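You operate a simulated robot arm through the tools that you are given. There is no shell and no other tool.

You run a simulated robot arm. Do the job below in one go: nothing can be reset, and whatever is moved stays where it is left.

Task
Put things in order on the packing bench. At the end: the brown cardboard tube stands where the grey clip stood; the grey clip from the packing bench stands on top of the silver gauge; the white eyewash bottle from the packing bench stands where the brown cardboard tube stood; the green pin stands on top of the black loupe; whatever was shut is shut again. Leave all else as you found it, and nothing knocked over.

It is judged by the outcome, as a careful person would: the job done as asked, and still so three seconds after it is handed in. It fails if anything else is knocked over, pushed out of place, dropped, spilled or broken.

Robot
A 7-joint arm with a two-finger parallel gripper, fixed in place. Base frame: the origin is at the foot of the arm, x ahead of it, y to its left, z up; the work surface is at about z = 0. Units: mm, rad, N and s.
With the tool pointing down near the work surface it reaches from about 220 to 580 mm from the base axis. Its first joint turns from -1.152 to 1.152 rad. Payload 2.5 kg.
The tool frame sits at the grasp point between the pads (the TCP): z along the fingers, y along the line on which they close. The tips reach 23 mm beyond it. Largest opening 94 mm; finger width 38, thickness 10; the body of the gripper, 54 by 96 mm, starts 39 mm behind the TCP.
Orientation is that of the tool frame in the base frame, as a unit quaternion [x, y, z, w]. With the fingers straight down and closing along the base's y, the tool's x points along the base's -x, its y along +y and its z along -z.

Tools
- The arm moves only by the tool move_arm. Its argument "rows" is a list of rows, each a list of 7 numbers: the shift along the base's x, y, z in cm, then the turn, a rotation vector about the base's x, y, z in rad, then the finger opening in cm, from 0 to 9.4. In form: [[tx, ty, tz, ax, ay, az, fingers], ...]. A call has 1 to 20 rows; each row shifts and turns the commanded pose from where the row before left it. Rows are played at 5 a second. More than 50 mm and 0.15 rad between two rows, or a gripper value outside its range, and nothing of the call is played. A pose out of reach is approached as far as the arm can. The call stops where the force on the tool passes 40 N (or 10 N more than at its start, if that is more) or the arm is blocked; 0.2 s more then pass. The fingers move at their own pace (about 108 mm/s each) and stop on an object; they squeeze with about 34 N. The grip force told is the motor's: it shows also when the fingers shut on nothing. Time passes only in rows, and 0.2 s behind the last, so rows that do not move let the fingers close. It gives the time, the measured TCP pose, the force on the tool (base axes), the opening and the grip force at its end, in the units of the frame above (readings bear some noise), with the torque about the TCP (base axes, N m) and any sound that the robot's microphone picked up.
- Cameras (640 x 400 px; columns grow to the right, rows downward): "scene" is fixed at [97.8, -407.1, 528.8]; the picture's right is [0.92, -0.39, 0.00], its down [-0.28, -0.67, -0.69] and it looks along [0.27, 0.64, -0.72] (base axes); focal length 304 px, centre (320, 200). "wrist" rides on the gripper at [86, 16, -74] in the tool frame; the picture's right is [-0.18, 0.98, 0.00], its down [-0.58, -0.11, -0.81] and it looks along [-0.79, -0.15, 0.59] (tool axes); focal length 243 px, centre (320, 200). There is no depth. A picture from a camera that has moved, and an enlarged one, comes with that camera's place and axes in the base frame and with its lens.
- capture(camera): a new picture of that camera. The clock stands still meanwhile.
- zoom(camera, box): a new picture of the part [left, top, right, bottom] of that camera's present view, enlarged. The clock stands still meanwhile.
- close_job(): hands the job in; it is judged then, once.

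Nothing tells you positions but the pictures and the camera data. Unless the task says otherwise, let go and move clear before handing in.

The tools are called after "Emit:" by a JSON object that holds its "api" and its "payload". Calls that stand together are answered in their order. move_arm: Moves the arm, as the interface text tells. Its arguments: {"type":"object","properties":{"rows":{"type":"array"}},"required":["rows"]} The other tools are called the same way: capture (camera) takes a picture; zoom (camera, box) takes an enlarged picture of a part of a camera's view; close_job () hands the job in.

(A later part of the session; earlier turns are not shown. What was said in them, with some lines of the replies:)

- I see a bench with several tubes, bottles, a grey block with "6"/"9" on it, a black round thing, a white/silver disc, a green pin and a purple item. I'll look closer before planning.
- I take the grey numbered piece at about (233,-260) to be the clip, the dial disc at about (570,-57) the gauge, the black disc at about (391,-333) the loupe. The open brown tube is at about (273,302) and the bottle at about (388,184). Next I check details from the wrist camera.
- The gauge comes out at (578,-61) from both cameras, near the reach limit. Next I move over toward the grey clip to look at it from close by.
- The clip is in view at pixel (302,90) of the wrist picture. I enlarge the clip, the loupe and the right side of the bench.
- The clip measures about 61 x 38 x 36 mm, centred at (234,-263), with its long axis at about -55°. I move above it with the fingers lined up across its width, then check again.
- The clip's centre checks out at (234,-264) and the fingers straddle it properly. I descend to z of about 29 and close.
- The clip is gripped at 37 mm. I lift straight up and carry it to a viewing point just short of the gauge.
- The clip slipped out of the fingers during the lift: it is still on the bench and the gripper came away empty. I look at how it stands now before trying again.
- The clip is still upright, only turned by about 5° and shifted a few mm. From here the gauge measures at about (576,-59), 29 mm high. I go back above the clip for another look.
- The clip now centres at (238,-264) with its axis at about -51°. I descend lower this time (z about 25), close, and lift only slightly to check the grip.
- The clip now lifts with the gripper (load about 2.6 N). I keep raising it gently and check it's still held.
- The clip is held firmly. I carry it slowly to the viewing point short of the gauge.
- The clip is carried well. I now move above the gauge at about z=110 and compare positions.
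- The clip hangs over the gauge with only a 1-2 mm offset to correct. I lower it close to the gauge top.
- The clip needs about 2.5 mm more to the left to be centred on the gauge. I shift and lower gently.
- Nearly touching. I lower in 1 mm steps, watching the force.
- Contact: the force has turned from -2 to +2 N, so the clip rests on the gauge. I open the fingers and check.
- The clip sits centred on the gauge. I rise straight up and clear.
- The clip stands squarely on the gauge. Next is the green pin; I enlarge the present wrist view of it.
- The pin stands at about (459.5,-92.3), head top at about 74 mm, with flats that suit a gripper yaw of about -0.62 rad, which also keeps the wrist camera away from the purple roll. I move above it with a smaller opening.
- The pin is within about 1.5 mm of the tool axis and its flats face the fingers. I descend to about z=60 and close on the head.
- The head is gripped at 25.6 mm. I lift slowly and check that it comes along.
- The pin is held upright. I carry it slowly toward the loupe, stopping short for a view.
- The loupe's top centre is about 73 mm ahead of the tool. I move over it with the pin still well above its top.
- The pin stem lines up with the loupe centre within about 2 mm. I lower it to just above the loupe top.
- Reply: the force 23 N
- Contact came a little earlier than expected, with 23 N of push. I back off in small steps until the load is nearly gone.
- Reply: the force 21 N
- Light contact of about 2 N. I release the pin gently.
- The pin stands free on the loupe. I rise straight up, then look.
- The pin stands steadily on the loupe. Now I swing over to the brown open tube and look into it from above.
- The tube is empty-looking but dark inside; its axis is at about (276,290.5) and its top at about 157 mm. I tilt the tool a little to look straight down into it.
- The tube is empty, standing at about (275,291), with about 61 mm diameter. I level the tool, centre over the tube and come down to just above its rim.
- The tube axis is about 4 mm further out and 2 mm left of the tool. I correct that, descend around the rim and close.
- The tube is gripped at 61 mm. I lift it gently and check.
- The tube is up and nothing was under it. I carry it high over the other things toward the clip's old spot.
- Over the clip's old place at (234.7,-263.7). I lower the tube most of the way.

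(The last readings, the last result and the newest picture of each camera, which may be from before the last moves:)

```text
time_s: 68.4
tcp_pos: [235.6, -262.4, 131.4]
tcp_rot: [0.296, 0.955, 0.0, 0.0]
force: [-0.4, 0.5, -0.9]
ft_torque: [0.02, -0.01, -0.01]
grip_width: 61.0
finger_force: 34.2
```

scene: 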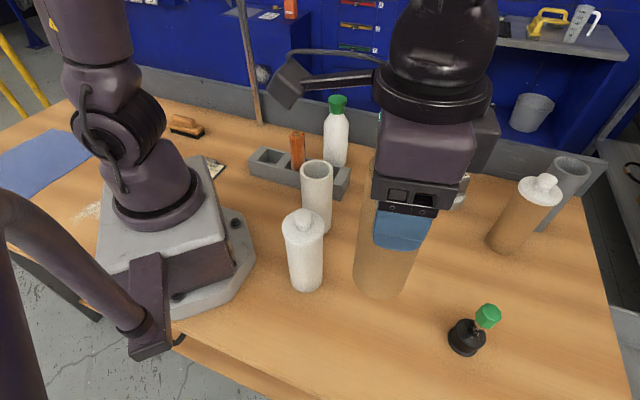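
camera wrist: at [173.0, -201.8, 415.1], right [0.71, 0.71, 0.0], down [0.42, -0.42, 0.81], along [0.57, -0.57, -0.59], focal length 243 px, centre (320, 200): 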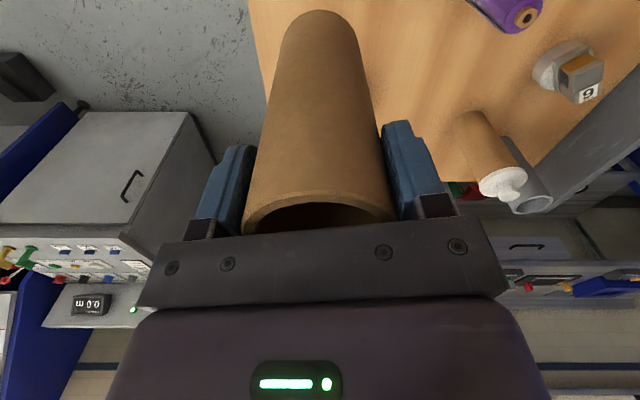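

Emit:
{"api": "move_arm", "payload": {"rows": [[0, 0, -0.05, 0, 0, 0, 5.0], [0, 0, -0.05, 0, 0, 0, 5.0], [0, 0, 0, 0, 0, 0, 5.0]]}}

```text
time_s: 69.2
tcp_pos: [234.7, -262.3, 132.1]
tcp_rot: [0.296, 0.955, 0.0, 0.0]
force: [-0.7, -0.2, -1.2]
ft_torque: [0.01, -0.02, 0.02]
grip_width: 60.7
finger_force: 33.9
```

Emit:
{"api": "move_arm", "payload": {"rows": [[0, 0, -0.05, 0, 0, 0, 5.0], [0, 0, -0.05, 0, 0, 0, 5.0], [0, 0, 0, 0, 0, 0, 5.0]]}}

```text
time_s: 70.0
tcp_pos: [235.6, -263.0, 129.7]
tcp_rot: [0.295, 0.955, 0.0, 0.0]
force: [0.3, -1.0, -1.1]
ft_torque: [0.0, -0.02, 0.01]
grip_width: 61.2
finger_force: 34.2
```

Emit:
{"api": "move_arm", "payload": {"rows": [[0, 0, -0.05, 0, 0, 0, 5.0], [0, 0, -0.05, 0, 0, 0, 5.0], [0, 0, 0, 0, 0, 0, 5.0]]}}

```text
time_s: 70.8
tcp_pos: [234.7, -263.0, 130.9]
tcp_rot: [0.296, 0.955, 0.0, 0.0]
force: [0.4, -0.1, -0.9]
ft_torque: [-0.02, -0.01, -0.02]
grip_width: 60.9
finger_force: 34.0
```

Emit:
{"api": "move_arm", "payload": {"rows": [[0, 0, -0.05, 0, 0, 0, 5.0], [0, 0, -0.05, 0, 0, 0, 5.0], [0, 0, 0, 0, 0, 0, 5.0]]}}

Emit:
{"api": "zoom", "payload": {"camera": "scene", "box": [310, 280, 430, 370]}}

```text
time_s: 71.6
tcp_pos: [233.7, -262.5, 129.8]
tcp_rot: [0.295, 0.955, 0.001, 0.0]
force: [-1.2, 3.8, 13.0]
ft_torque: [0.26, 0.24, -0.06]
grip_width: 61.0
finger_force: 34.1
```

```text
4.44 times, centred on (370, 325) of scene
camera zoom: at [97.7, -407.0, 528.8], right [0.92, -0.39, 0.0], down [-0.28, -0.67, -0.69], along [0.27, 0.64, -0.72], focal length 1351 px, centre (98, -356)
```

zoom: 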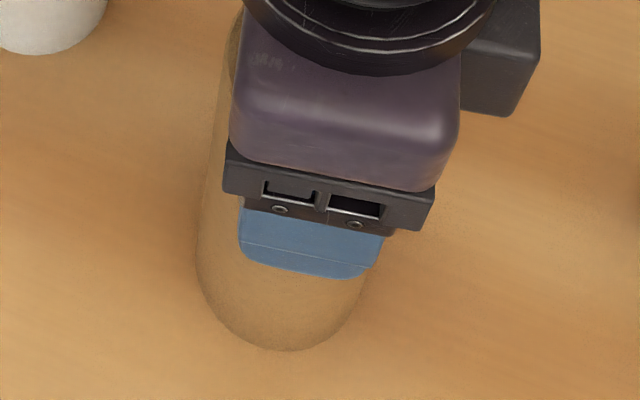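

Contact with the bench. I ease off half a millimetre and then release the tube.

Emit:
{"api": "move_arm", "payload": {"rows": [[0, 0, 0.06, 0, 0, 0, 5.0], [0, 0, 0, 0, 0, 0, 5.0]]}}

```text
time_s: 72.2
tcp_pos: [235.5, -263.8, 130.7]
tcp_rot: [0.296, 0.955, 0.0, 0.0]
force: [-1.1, 0.4, -0.6]
ft_torque: [0.04, -0.05, 0.02]
grip_width: 61.1
finger_force: 33.6
```

Emit:
{"api": "move_arm", "payload": {"rows": [[0, 0, 0, 0, 0, 0, 6.2], [0, 0, 0, 0, 0, 0, 6.6], [0, 0, 0, 0, 0, 0, 7.4], [0, 0, 0, 0, 0, 0, 8.4], [0, 0, 0, 0, 0, 0, 9.4], [0, 0, 0, 0, 0, 0, 9.4]]}}

Emit:
{"api": "capture", "payload": {"camera": "wrist"}}

Emit:
{"api": "zoom", "payload": {"camera": "scene", "box": [290, 250, 450, 370]}}

```text
time_s: 73.6
tcp_pos: [234.1, -263.8, 130.8]
tcp_rot: [0.295, 0.955, 0.0, 0.0]
force: [0.7, 0.3, -0.6]
ft_torque: [-0.01, -0.03, -0.03]
grip_width: 94.2
finger_force: 0.1
```

```text
taken
camera wrist: at [172.1, -202.0, 205.6], right [0.71, 0.71, 0.0], down [0.42, -0.42, 0.81], along [0.57, -0.57, -0.59], focal length 243 px, centre (320, 200)
```

wrist: 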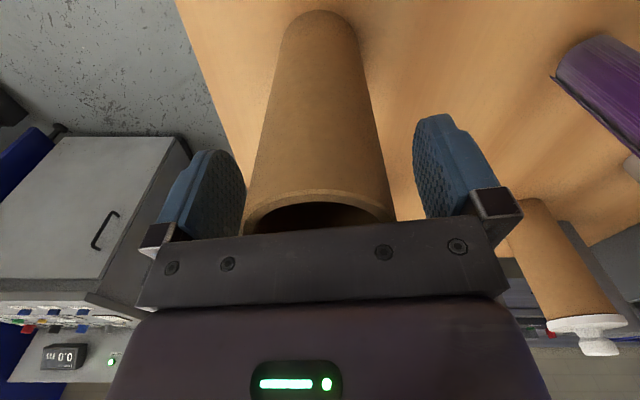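

```text
3.33 times, centred on (370, 310) of scene
camera zoom: at [97.8, -407.1, 528.8], right [0.92, -0.39, 0.0], down [-0.28, -0.67, -0.69], along [0.27, 0.64, -0.72], focal length 1013 px, centre (153, -167)
```

zoom: 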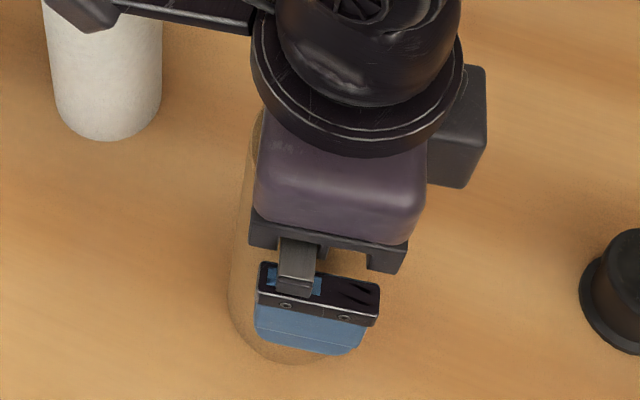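

The tube stands free. I rise straight up and head over to the eyewash bottle.

Emit:
{"api": "move_arm", "payload": {"rows": [[0, 0, 1.0, 0, 0, 0, 9.4], [0, 0, 2.0, 0, 0, 0, 9.4], [0, 0, 3.0, 0, 0, 0, 9.4], [0, 0, 3.5, 0, 0, 0, 9.4], [0, 0, 3.5, 0, 0, 0, 9.4], [0, 0, 3.0, 0, 0, 0, 9.4], [1.2, 3.5, 0, 0, 0, 0.0854, 9.4], [1.2, 3.6, 0, 0, 0, 0.0854, 9.4], [1.2, 3.6, 0, 0, 0, 0.0854, 9.4], [1.2, 3.6, 0, 0, 0, 0.0854, 9.4], [1.2, 3.6, 0, 0, 0, 0.0854, 9.4], [1.2, 3.6, 0, 0, 0, 0.0854, 9.4], [1.2, 3.6, 0, 0, 0, 0.0854, 9.4], [1.2, 3.6, 0, 0, 0, 0.0854, 9.4], [1.2, 3.6, 0, 0, 0, 0.0854, 9.4], [1.2, 3.6, 0, 0, 0, 0.0854, 9.4], [1.2, 3.6, 0, 0, 0, 0.0854, 9.4], [1.2, 3.6, 0, 0, 0, 0.0854, 9.4], [0, 0, 0, 0, 0, 0, 9.4]]}}

Emit:
{"api": "capture", "payload": {"camera": "wrist"}}

Emit:
{"api": "capture", "payload": {"camera": "scene"}}

```text
time_s: 77.6
tcp_pos: [379.2, 167.9, 291.5]
tcp_rot: [-0.211, 0.977, 0.0, 0.0]
force: [0.3, 0.2, -0.7]
ft_torque: [-0.02, 0.0, 0.03]
grip_width: 94.0
finger_force: 0.0
```

```text
taken
camera wrist: at [293.1, 146.3, 367.6], right [-0.24, 0.97, 0.0], down [0.57, 0.14, 0.81], along [0.78, 0.19, -0.59], focal length 243 px, centre (320, 200)
```

wrist: 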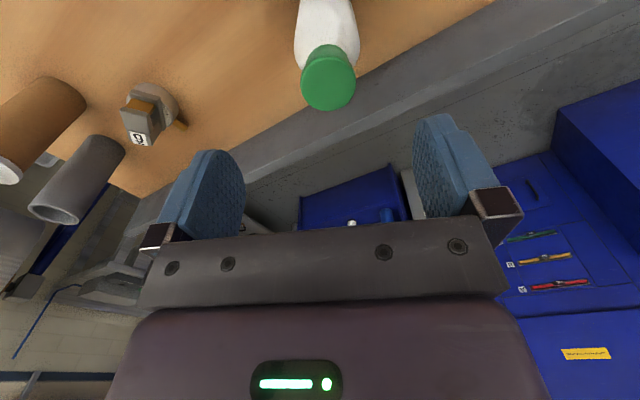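

```text
taken
```

scene: 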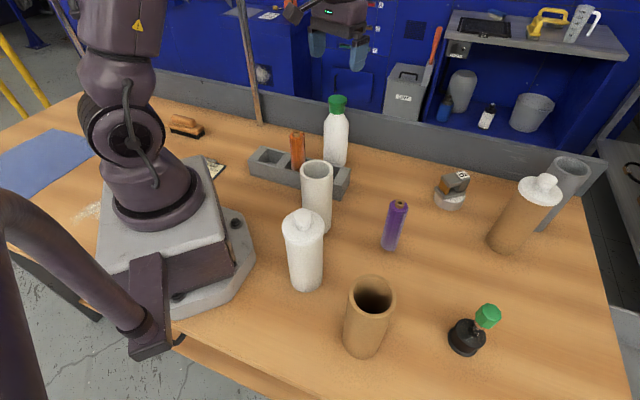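

Emit:
{"api": "zoom", "payload": {"camera": "wrist", "box": [250, 0, 410, 120]}}

Emit:
{"api": "zoom", "payload": {"camera": "scene", "box": [290, 85, 380, 175]}}

Emit:
{"api": "zoom", "payload": {"camera": "scene", "box": [310, 260, 430, 370]}}

```text
3.33 times, centred on (330, 60) of wrist
camera zoom: at [293.1, 146.3, 367.6], right [-0.24, 0.97, 0.0], down [0.57, 0.14, 0.81], along [0.78, 0.19, -0.59], focal length 809 px, centre (287, 667)
```

zoom: 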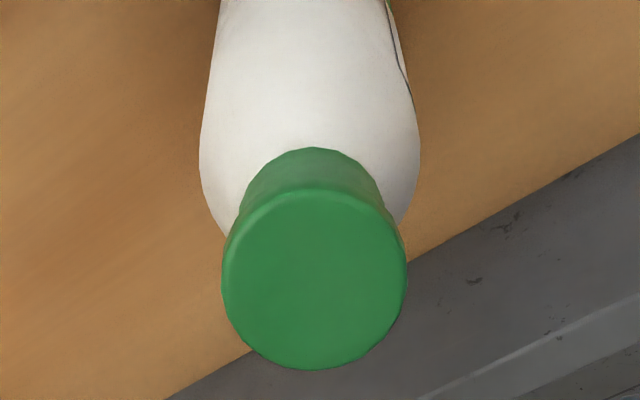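

```text
4.44 times, centred on (335, 130) of scene
camera zoom: at [97.8, -407.0, 528.8], right [0.92, -0.39, 0.0], down [-0.28, -0.67, -0.69], along [0.27, 0.64, -0.72], focal length 1351 px, centre (253, 511)
```

zoom: 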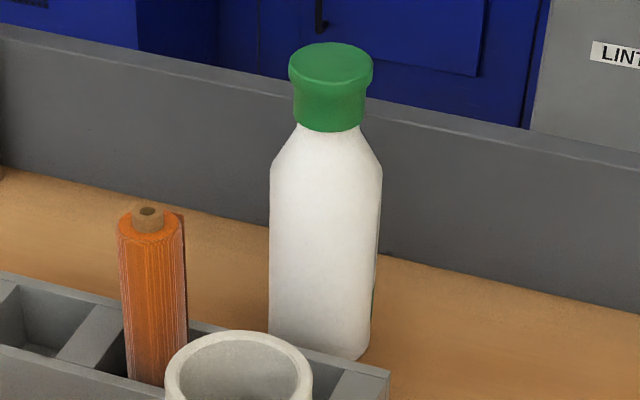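

```text
3.64 times, centred on (370, 315) of scene
camera zoom: at [97.8, -407.0, 528.8], right [0.92, -0.39, 0.0], down [-0.28, -0.67, -0.69], along [0.27, 0.64, -0.72], focal length 1105 px, centre (138, -218)
```

zoom: 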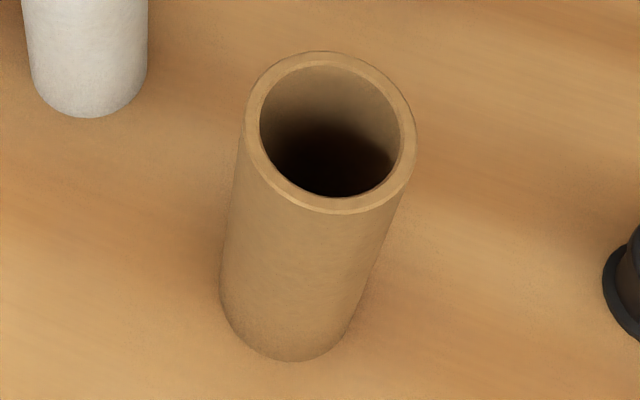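

The brown tube stands well on the clip's old spot. The bottle's cap centre is at about (389.5,177), cap top at about 182 mm. I line up above the cap and come down close to it.

Emit:
{"api": "move_arm", "payload": {"rows": [[0.5, 0.46, -1.0, 0, 0, 0, 8.0], [0.49, 0.46, -2.5, 0, 0, 0, 8.0], [0, 0, -2.5, 0, 0, 0, 7.5], [0, 0, -1.3, 0, 0, 0, 7.5], [0, 0, 0, 0, 0, 0, 7.5]]}}

Emit:
{"api": "capture", "payload": {"camera": "wrist"}}

Emit:
{"api": "zoom", "payload": {"camera": "scene", "box": [270, 60, 400, 180]}}

```text
time_s: 78.8
tcp_pos: [390.5, 176.0, 217.5]
tcp_rot: [-0.21, 0.978, -0.001, -0.001]
force: [-0.9, -0.2, 0.3]
ft_torque: [0.02, -0.02, 0.01]
grip_width: 75.2
finger_force: 0.0
```

```text
taken
camera wrist: at [304.8, 155.3, 292.2], right [-0.24, 0.97, 0.0], down [0.57, 0.14, 0.81], along [0.78, 0.19, -0.59], focal length 243 px, centre (320, 200)
```

wrist: 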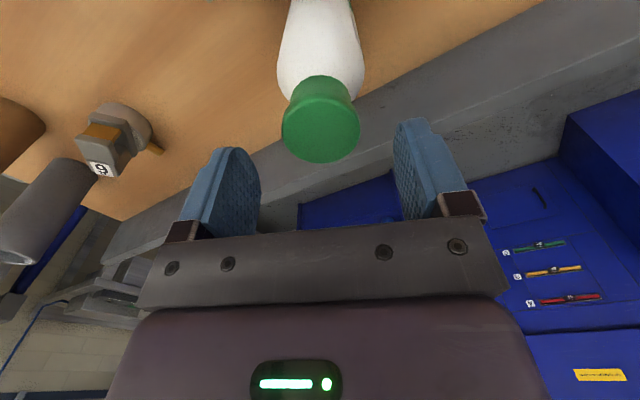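

```text
3.33 times, centred on (335, 120) of scene
camera zoom: at [97.8, -407.1, 528.8], right [0.92, -0.39, 0.0], down [-0.28, -0.67, -0.69], along [0.27, 0.64, -0.72], focal length 1013 px, centre (270, 467)
```

zoom: 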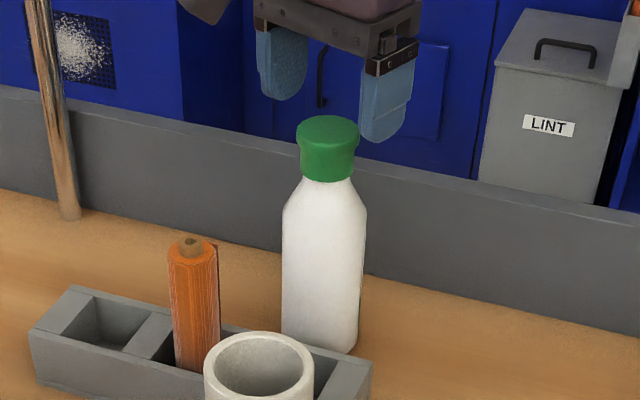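

Emit:
{"api": "move_arm", "payload": {"rows": [[-0.2, 0.03, -1.5, 0, 0, 0, 7.5], [0, 0, -1.5, 0, 0, 0, 7.5], [0, 0, -1.0, 0, 0, 0, 7.5], [0, 0, -0.3, 0, 0, 0, 7.5], [0, 0, 0, 0, 0, 0, 7.5]]}}

Emit:
{"api": "capture", "payload": {"camera": "wrist"}}

Emit:
{"api": "zoom", "payload": {"camera": "scene", "box": [290, 70, 390, 150]}}

```text
time_s: 80.0
tcp_pos: [385.1, 177.2, 173.0]
tcp_rot: [-0.21, 0.978, -0.001, 0.0]
force: [0.1, -0.4, -0.6]
ft_torque: [0.0, 0.0, 0.01]
grip_width: 74.8
finger_force: 0.0
```

```text
taken
camera wrist: at [300.2, 156.2, 248.8], right [-0.24, 0.97, 0.0], down [0.57, 0.14, 0.81], along [0.78, 0.19, -0.59], focal length 243 px, centre (320, 200)
```

wrist: 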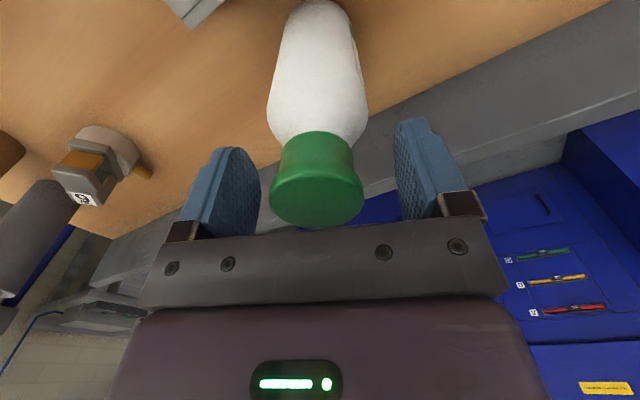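

```text
5.00 times, centred on (340, 110) of scene
camera zoom: at [97.8, -407.1, 528.8], right [0.92, -0.39, 0.0], down [-0.28, -0.67, -0.69], along [0.27, 0.64, -0.72], focal length 1520 px, centre (220, 650)
```

zoom: 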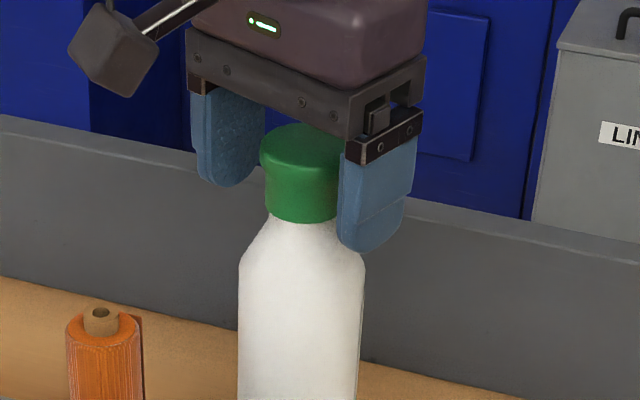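

The cap sits between the pads. I close on it and test with a small lift.

Emit:
{"api": "move_arm", "payload": {"rows": [[0, 0, 0.2, 0, 0, 0, 7.0], [0, 0, 0, 0, 0, 0, 6.0], [0, 0, 0, 0, 0, 0, 5.0], [0, 0, 0, 0, 0, 0, 4.0], [0, 0, 0, 0, 0, 0, 2.0], [0, 0, 0, 0, 0, 0, 2.0]]}}

Emit:
{"api": "zoom", "payload": {"camera": "scene", "box": [290, 70, 390, 180]}}

Emit:
{"api": "capture", "payload": {"camera": "wrist"}}

```text
time_s: 81.4
tcp_pos: [386.2, 177.2, 176.2]
tcp_rot: [-0.21, 0.978, 0.0, 0.0]
force: [1.1, -2.1, 0.8]
ft_torque: [-0.28, -0.25, -0.06]
grip_width: 41.2
finger_force: 33.5
```

```text
3.64 times, centred on (340, 125) of scene
camera zoom: at [97.8, -407.1, 528.8], right [0.92, -0.39, 0.0], down [-0.28, -0.67, -0.69], along [0.27, 0.64, -0.72], focal length 1105 px, centre (247, 473)
```

zoom: 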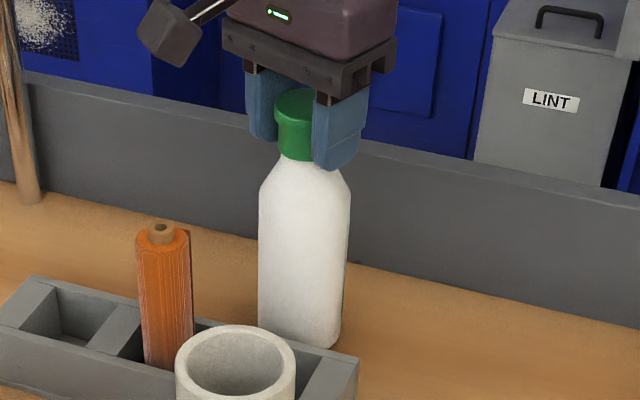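

```text
taken
camera wrist: at [300.0, 156.0, 251.0], right [-0.24, 0.97, 0.0], down [0.57, 0.14, 0.81], along [0.78, 0.19, -0.59], focal length 243 px, centre (320, 200)
```

wrist: 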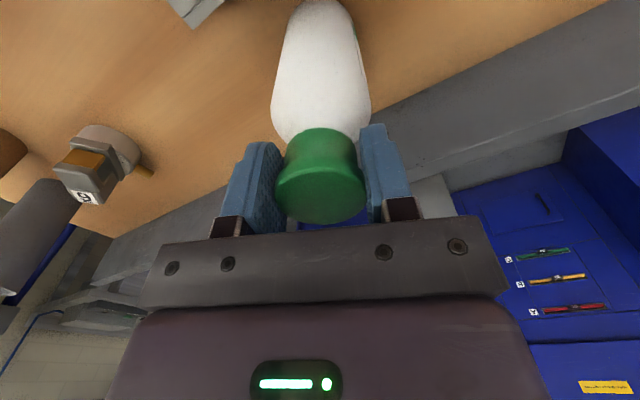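

Emit:
{"api": "move_arm", "payload": {"rows": [[0, 0, 0.2, 0, 0, 0, 2.0], [0, 0, 0.3, 0, 0, 0, 2.0], [0, 0, 0.5, 0, 0, 0, 2.0], [0, 0, 0.5, 0, 0, 0, 2.0], [0, 0, 0, 0, 0, 0, 2.0]]}}

Emit:
{"api": "zoom", "payload": {"camera": "scene", "box": [290, 60, 390, 180]}}

Emit:
{"api": "capture", "payload": {"camera": "wrist"}}

```text
time_s: 82.6
tcp_pos: [386.3, 175.5, 190.7]
tcp_rot: [-0.211, 0.978, 0.0, 0.0]
force: [0.5, -0.2, -7.0]
ft_torque: [-0.01, -0.03, 0.0]
grip_width: 40.9
finger_force: 33.5
```

```text
3.33 times, centred on (340, 120) of scene
camera zoom: at [97.8, -407.1, 528.8], right [0.92, -0.39, 0.0], down [-0.28, -0.67, -0.69], along [0.27, 0.64, -0.72], focal length 1013 px, centre (253, 467)
```

zoom: 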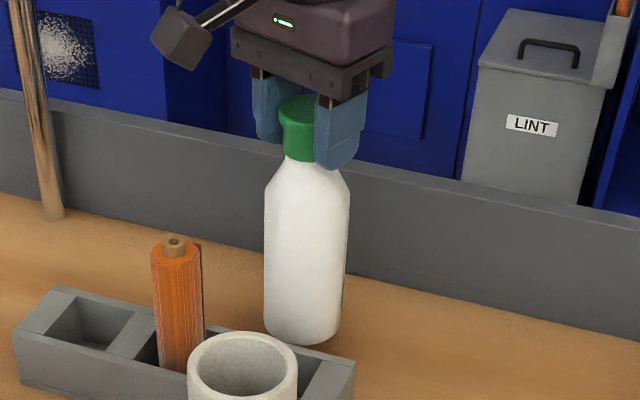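

```text
taken
camera wrist: at [300.5, 155.8, 266.0], right [-0.24, 0.97, 0.0], down [0.57, 0.14, 0.81], along [0.78, 0.19, -0.59], focal length 243 px, centre (320, 200)
```

wrist: 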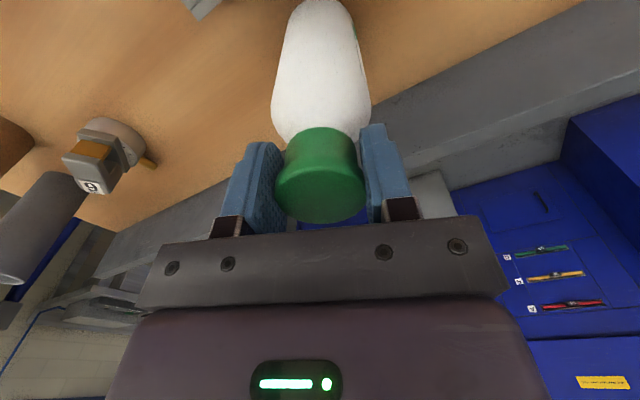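

The bottle hangs steadily at about 7 N. I raise it a little more and carry it slowly along the clear strip behind the rack to the tube's old spot.

Emit:
{"api": "move_arm", "payload": {"rows": [[0, 0, 1.0, 0, 0, 0, 2.0], [0, 0, 1.0, 0, 0, 0, 2.0], [-0.6, 0.62, 0.3, 0, 0, 0, 2.0], [-1.1, 1.13, 0, 0, 0, 0, 2.0], [-1.3, 1.33, 0, 0, 0, 0, 2.0], [-1.3, 1.33, 0, 0, 0, 0, 2.0], [-1.3, 1.33, 0, 0, 0, 0, 2.0], [-1.3, 1.33, 0, 0, 0, 0, 2.0], [-1.3, 1.34, 0, 0, 0, 0, 2.0], [-1.2, 1.24, 0, 0, 0, 0, 2.0], [-1.0, 1.04, 0, 0, 0, 0, 2.0], [-0.6, 0.62, 0, 0, 0, 0, 2.0], [0, 0, 0, 0, 0, 0, 2.0], [0, 0, 0, 0, 0, 0, 2.0]]}}

Emit:
{"api": "capture", "payload": {"camera": "scene"}}

Emit:
{"api": "capture", "payload": {"camera": "wrist"}}

```text
time_s: 85.6
tcp_pos: [276.3, 290.6, 212.7]
tcp_rot: [-0.21, 0.978, 0.0, 0.0]
force: [-0.3, -0.5, -5.8]
ft_torque: [-0.01, -0.02, -0.02]
grip_width: 40.7
finger_force: 34.0
```

```text
taken
```

scene: 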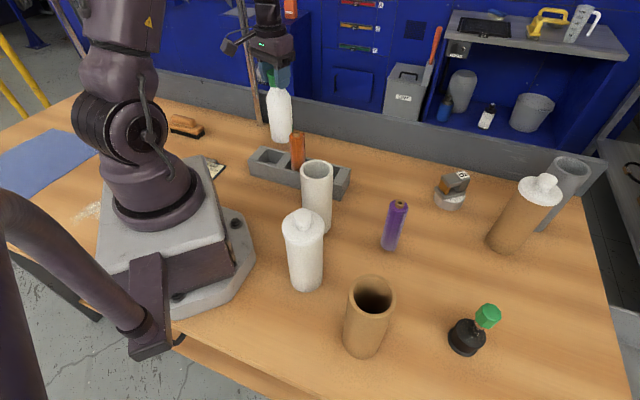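

```text
taken
camera wrist: at [192.1, 268.7, 287.4], right [-0.24, 0.97, 0.0], down [0.57, 0.14, 0.81], along [0.78, 0.19, -0.59], focal length 243 px, centre (320, 200)
```

wrist: 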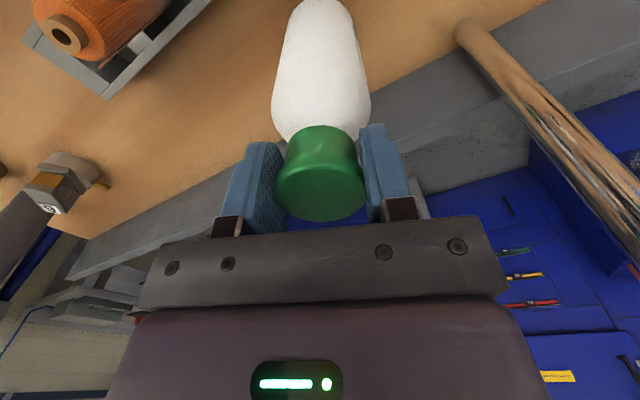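

The bottle is over the tube's old spot. I lower it in stages.

Emit:
{"api": "move_arm", "payload": {"rows": [[0, 0, -0.8, 0, 0, 0, 2.0], [0, 0, -0.8, 0, 0, 0, 2.0], [0, 0, -0.8, 0, 0, 0, 2.0], [0, 0, -0.4, 0, 0, 0, 2.0], [0, 0, 0, 0, 0, 0, 2.0]]}}

Emit:
{"api": "zoom", "payload": {"camera": "scene", "box": [230, 40, 350, 200]}}

```text
time_s: 86.8
tcp_pos: [275.8, 288.7, 185.1]
tcp_rot: [-0.21, 0.978, 0.0, -0.001]
force: [-0.6, 0.4, -6.5]
ft_torque: [-0.01, 0.03, 0.0]
grip_width: 40.4
finger_force: 34.2
```

```text
2.50 times, centred on (290, 120) of scene
camera zoom: at [97.8, -407.0, 528.8], right [0.92, -0.39, 0.0], down [-0.28, -0.67, -0.69], along [0.27, 0.64, -0.72], focal length 760 px, centre (395, 400)
```

zoom: 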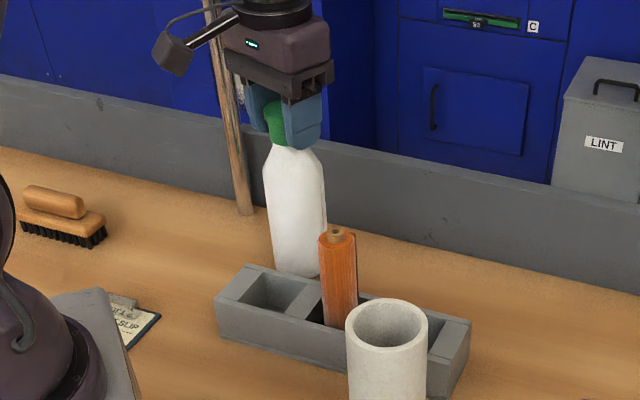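

Emit:
{"api": "move_arm", "payload": {"rows": [[0, 0, -0.3, 0, 0, 0, 2.0], [0, 0, -0.15, 0, 0, 0, 2.0], [0, 0, -0.1, 0, 0, 0, 2.0], [0, 0, 0, 0, 0, 0, 2.0]]}}

```text
time_s: 87.8
tcp_pos: [276.2, 290.3, 181.5]
tcp_rot: [-0.21, 0.978, -0.001, 0.0]
force: [-0.6, 0.5, -5.3]
ft_torque: [0.03, -0.01, -0.03]
grip_width: 40.6
finger_force: 34.7
```

Emit:
{"api": "move_arm", "payload": {"rows": [[0, 0, -0.1, 0, 0, 0, 2.0], [0, 0, -0.1, 0, 0, 0, 2.0], [0, 0, 0, 0, 0, 0, 2.0]]}}

```text
time_s: 88.6
tcp_pos: [277.6, 289.9, 177.0]
tcp_rot: [-0.21, 0.978, 0.0, 0.0]
force: [0.1, -0.2, -5.4]
ft_torque: [-0.03, 0.01, 0.03]
grip_width: 40.7
finger_force: 34.7
```

Emit:
{"api": "move_arm", "payload": {"rows": [[0, 0, -0.1, 0, 0, 0, 2.0], [0, 0, 0, 0, 0, 0, 2.0]]}}

```text
time_s: 89.2
tcp_pos: [277.7, 291.2, 177.5]
tcp_rot: [-0.21, 0.978, 0.0, 0.0]
force: [-4.1, -4.4, 12.7]
ft_torque: [-0.21, 0.27, 0.08]
grip_width: 40.5
finger_force: 33.8
```

Contact with the bench. I back off half a millimetre before releasing.

Emit:
{"api": "move_arm", "payload": {"rows": [[0, 0, 0.05, 0, 0, 0, 2.0], [0, 0, 0, 0, 0, 0, 2.0]]}}

Emit:
{"api": "zoom", "payload": {"camera": "scene", "box": [230, 60, 350, 180]}}

Emit:
{"api": "capture", "payload": {"camera": "wrist"}}

```text
time_s: 89.8
tcp_pos: [276.1, 292.3, 178.1]
tcp_rot: [-0.211, 0.977, 0.0, 0.001]
force: [1.8, 0.4, 0.9]
ft_torque: [0.17, -0.34, -0.01]
grip_width: 40.6
finger_force: 34.1
```

```text
3.33 times, centred on (290, 120) of scene
camera zoom: at [97.8, -407.1, 528.8], right [0.92, -0.39, 0.0], down [-0.28, -0.67, -0.69], along [0.27, 0.64, -0.72], focal length 1013 px, centre (420, 467)
```

zoom: 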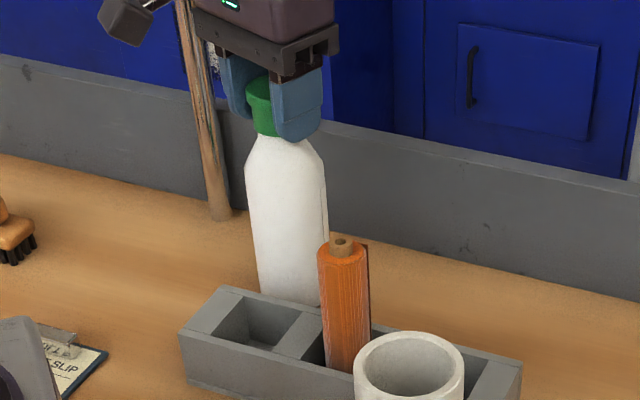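

```text
taken
camera wrist: at [190.7, 269.5, 252.6], right [-0.24, 0.97, 0.0], down [0.57, 0.14, 0.81], along [0.78, 0.19, -0.59], focal length 243 px, centre (320, 200)
```

wrist: 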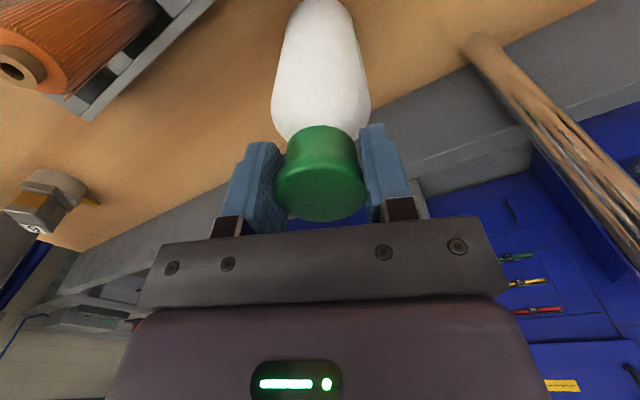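

The bottle's weight is now on the bench. I open the fingers gently.

Emit:
{"api": "move_arm", "payload": {"rows": [[0, 0, 0, 0, 0, 0, 4.1], [0, 0, 0, 0, 0, 0, 4.3], [0, 0, 0, 0, 0, 0, 4.6], [0, 0, 0, 0, 0, 0, 5.2], [0, 0, 0, 0, 0, 0, 6.2], [0, 0, 0, 0, 0, 0, 7.5], [0, 0, 0, 0, 0, 0, 7.5]]}}

Emit:
{"api": "capture", "payload": {"camera": "wrist"}}

Emit:
{"api": "zoom", "payload": {"camera": "scene", "box": [230, 60, 350, 180]}}

```text
time_s: 91.4
tcp_pos: [275.4, 291.1, 178.3]
tcp_rot: [-0.211, 0.978, 0.0, 0.0]
force: [0.0, -0.2, -0.1]
ft_torque: [-0.01, -0.02, -0.02]
grip_width: 75.0
finger_force: 0.0
```

```text
taken
camera wrist: at [190.5, 269.4, 252.9], right [-0.24, 0.97, 0.0], down [0.57, 0.14, 0.81], along [0.78, 0.19, -0.59], focal length 243 px, centre (320, 200)
```

wrist: 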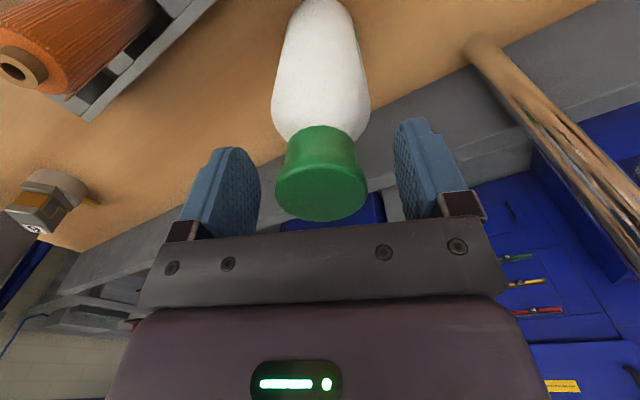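

```text
3.33 times, centred on (290, 120) of scene
camera zoom: at [97.8, -407.1, 528.8], right [0.92, -0.39, 0.0], down [-0.28, -0.67, -0.69], along [0.27, 0.64, -0.72], focal length 1013 px, centre (420, 467)
```

zoom: 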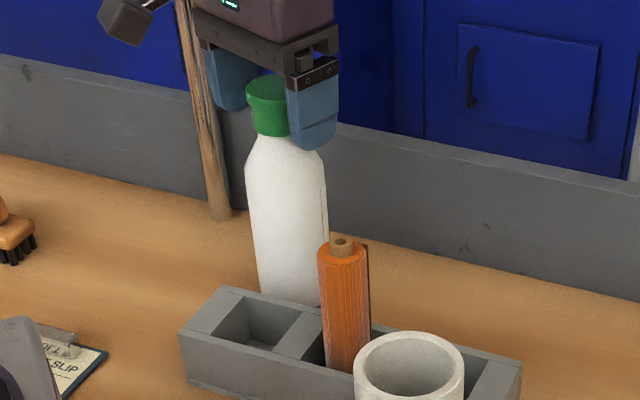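

The bottle stands upright and free. I rise straight up and move clear, then check the whole bench.

Emit:
{"api": "move_arm", "payload": {"rows": [[0, 0, 0.5, 0, 0, 0, 8.0], [0, 0, 1.5, 0, 0, 0, 8.5], [0, 0, 2.5, 0, 0, 0, 8.5], [0, 0, 3.5, 0, 0, 0, 8.5], [0, 0, 3.5, 0, 0, 0, 8.5], [0, 0, 1.0, 0, 0, 0, 8.5], [1.5, -4.0, 0, 0, 0, -0.05, 8.5], [1.5, -4.0, 0, 0, 0, -0.05, 8.5], [1.5, -4.0, 0, 0, 0, -0.05, 8.5], [1.5, -4.0, 0, 0, 0, -0.05, 8.5], [1.0, -4.0, 0, 0, 0, -0.05, 8.5], [0, 0, 0, 0, 0, 0, 8.5]]}}

Emit:
{"api": "capture", "payload": {"camera": "scene"}}

Emit:
{"api": "capture", "payload": {"camera": "wrist"}}

```text
time_s: 94.0
tcp_pos: [346.0, 91.0, 306.4]
tcp_rot: [-0.087, 0.996, -0.001, 0.0]
force: [0.7, -0.2, -0.2]
ft_torque: [0.0, -0.03, -0.01]
grip_width: 84.9
finger_force: 0.1
```

```text
taken
```

scene: 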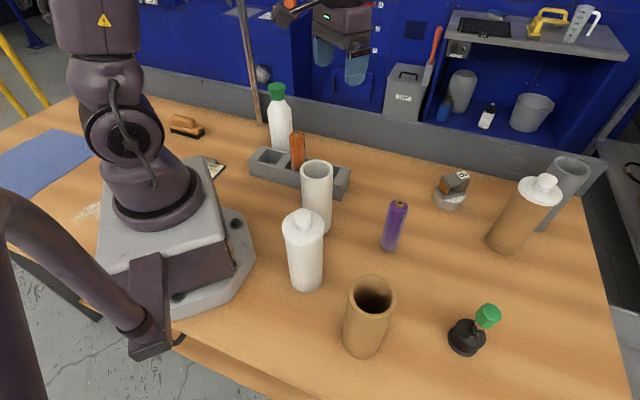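

```text
taken
camera wrist: at [258.2, 91.3, 380.8], right [0.01, 1.0, 0.0], down [0.59, -0.01, 0.81], along [0.81, -0.01, -0.59], focal length 243 px, centre (320, 200)
```

wrist: 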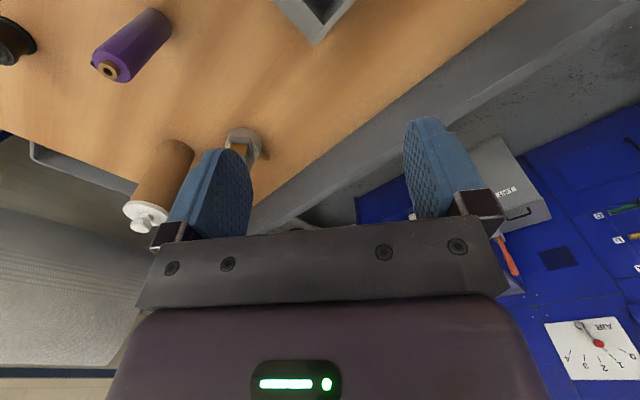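

Everything looks in place. I check each item enlarged before handing in.

Emit:
{"api": "zoom", "payload": {"camera": "scene", "box": [240, 70, 360, 190]}}

Emit:
{"api": "zoom", "payload": {"camera": "scene", "box": [370, 150, 530, 260]}}

Emit:
{"api": "zoom", "payload": {"camera": "scene", "box": [320, 260, 512, 380]}}

Emit:
{"api": "zoom", "payload": {"camera": "scene", "box": [260, 150, 420, 300]}}

```text
3.33 times, centred on (300, 130) of scene
camera zoom: at [97.8, -407.1, 528.8], right [0.92, -0.39, 0.0], down [-0.28, -0.67, -0.69], along [0.27, 0.64, -0.72], focal length 1013 px, centre (387, 433)
```

zoom: 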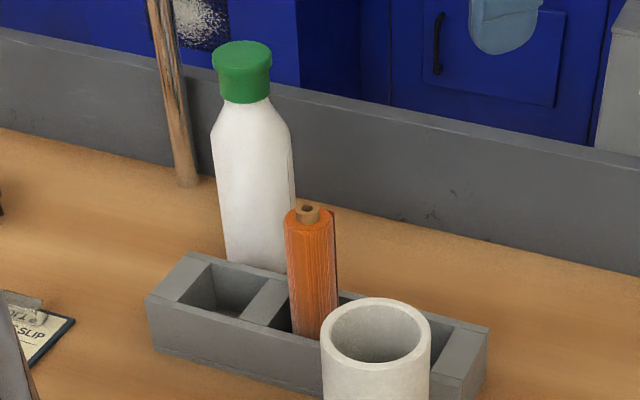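

```text
3.64 times, centred on (450, 205) of scene
camera zoom: at [97.8, -407.1, 528.8], right [0.92, -0.39, 0.0], down [-0.28, -0.67, -0.69], along [0.27, 0.64, -0.72], focal length 1105 px, centre (-153, 182)
```

zoom: 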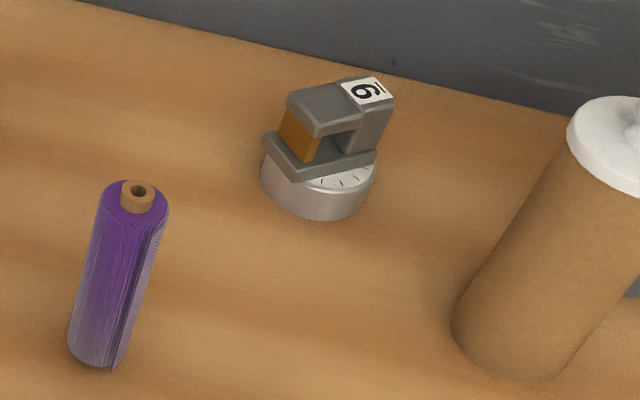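

```text
3.33 times, centred on (416, 320) of scene
camera zoom: at [97.8, -407.1, 528.8], right [0.92, -0.39, 0.0], down [-0.28, -0.67, -0.69], along [0.27, 0.64, -0.72], focal length 1013 px, centre (0, -200)
```

zoom: 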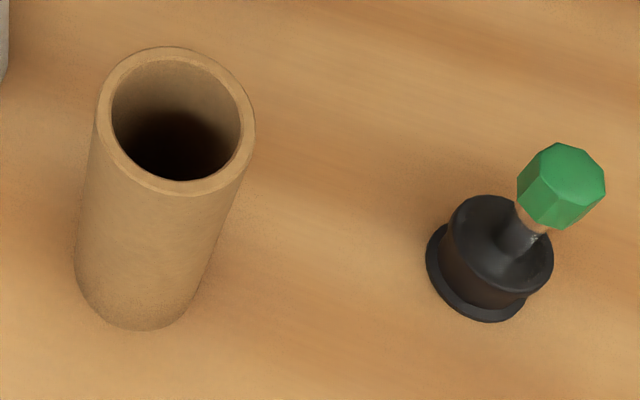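

```text
2.67 times, centred on (340, 225) of scene
camera zoom: at [97.8, -407.1, 528.8], right [0.92, -0.39, 0.0], down [-0.28, -0.67, -0.69], along [0.27, 0.64, -0.72], focal length 810 px, centre (267, 133)
```

zoom: 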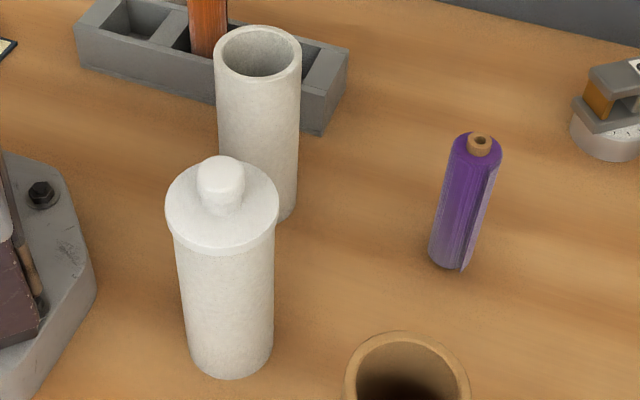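

All checks agree with the job:
- **Clip:** it stands on the gauge.
- **Pin:** it stands upright on the loupe.
- **Brown tube:** it is on the clip's old spot, at about (233,-265).
- **Eyewash bottle:** it is on the tube's old spot, at about (278,292).

Nothing else has moved, and the lidded tubes were never opened. The arm is clear, so I hand the job in.

Emit:
{"api": "close_job", "payload": {}}

```text
The job is handed in.
```

The bench is set as you asked, and I've handed the job in. These are the final positions as read from the camera pictures:

| Item | Where it stands now |
|---|---|
| Brown cardboard tube | On the grey clip's old spot, within about 3 mm |
| Grey clip | On top of the silver gauge, centred to within a couple of mm |
| White eyewash bottle | On the brown tube's old spot, within about 3 mm |
| Green pin | Upright on top of the black loupe |

- **Which brown tube:** there were two brown tubes on the bench. I moved the open one, because the lidded one stands about 640 mm out, beyond the arm's 580 mm reach. The open tube was empty.
- **Clip slip:** the clip slid out of the fingers on my first lift. It stayed upright and only turned slightly, and the second grip held.
- **Shut things:** I never opened either lidded tube, so everything that was shut is still shut.

In the last pictures nothing else had been knocked over or moved, and the gripper was empty and clear.
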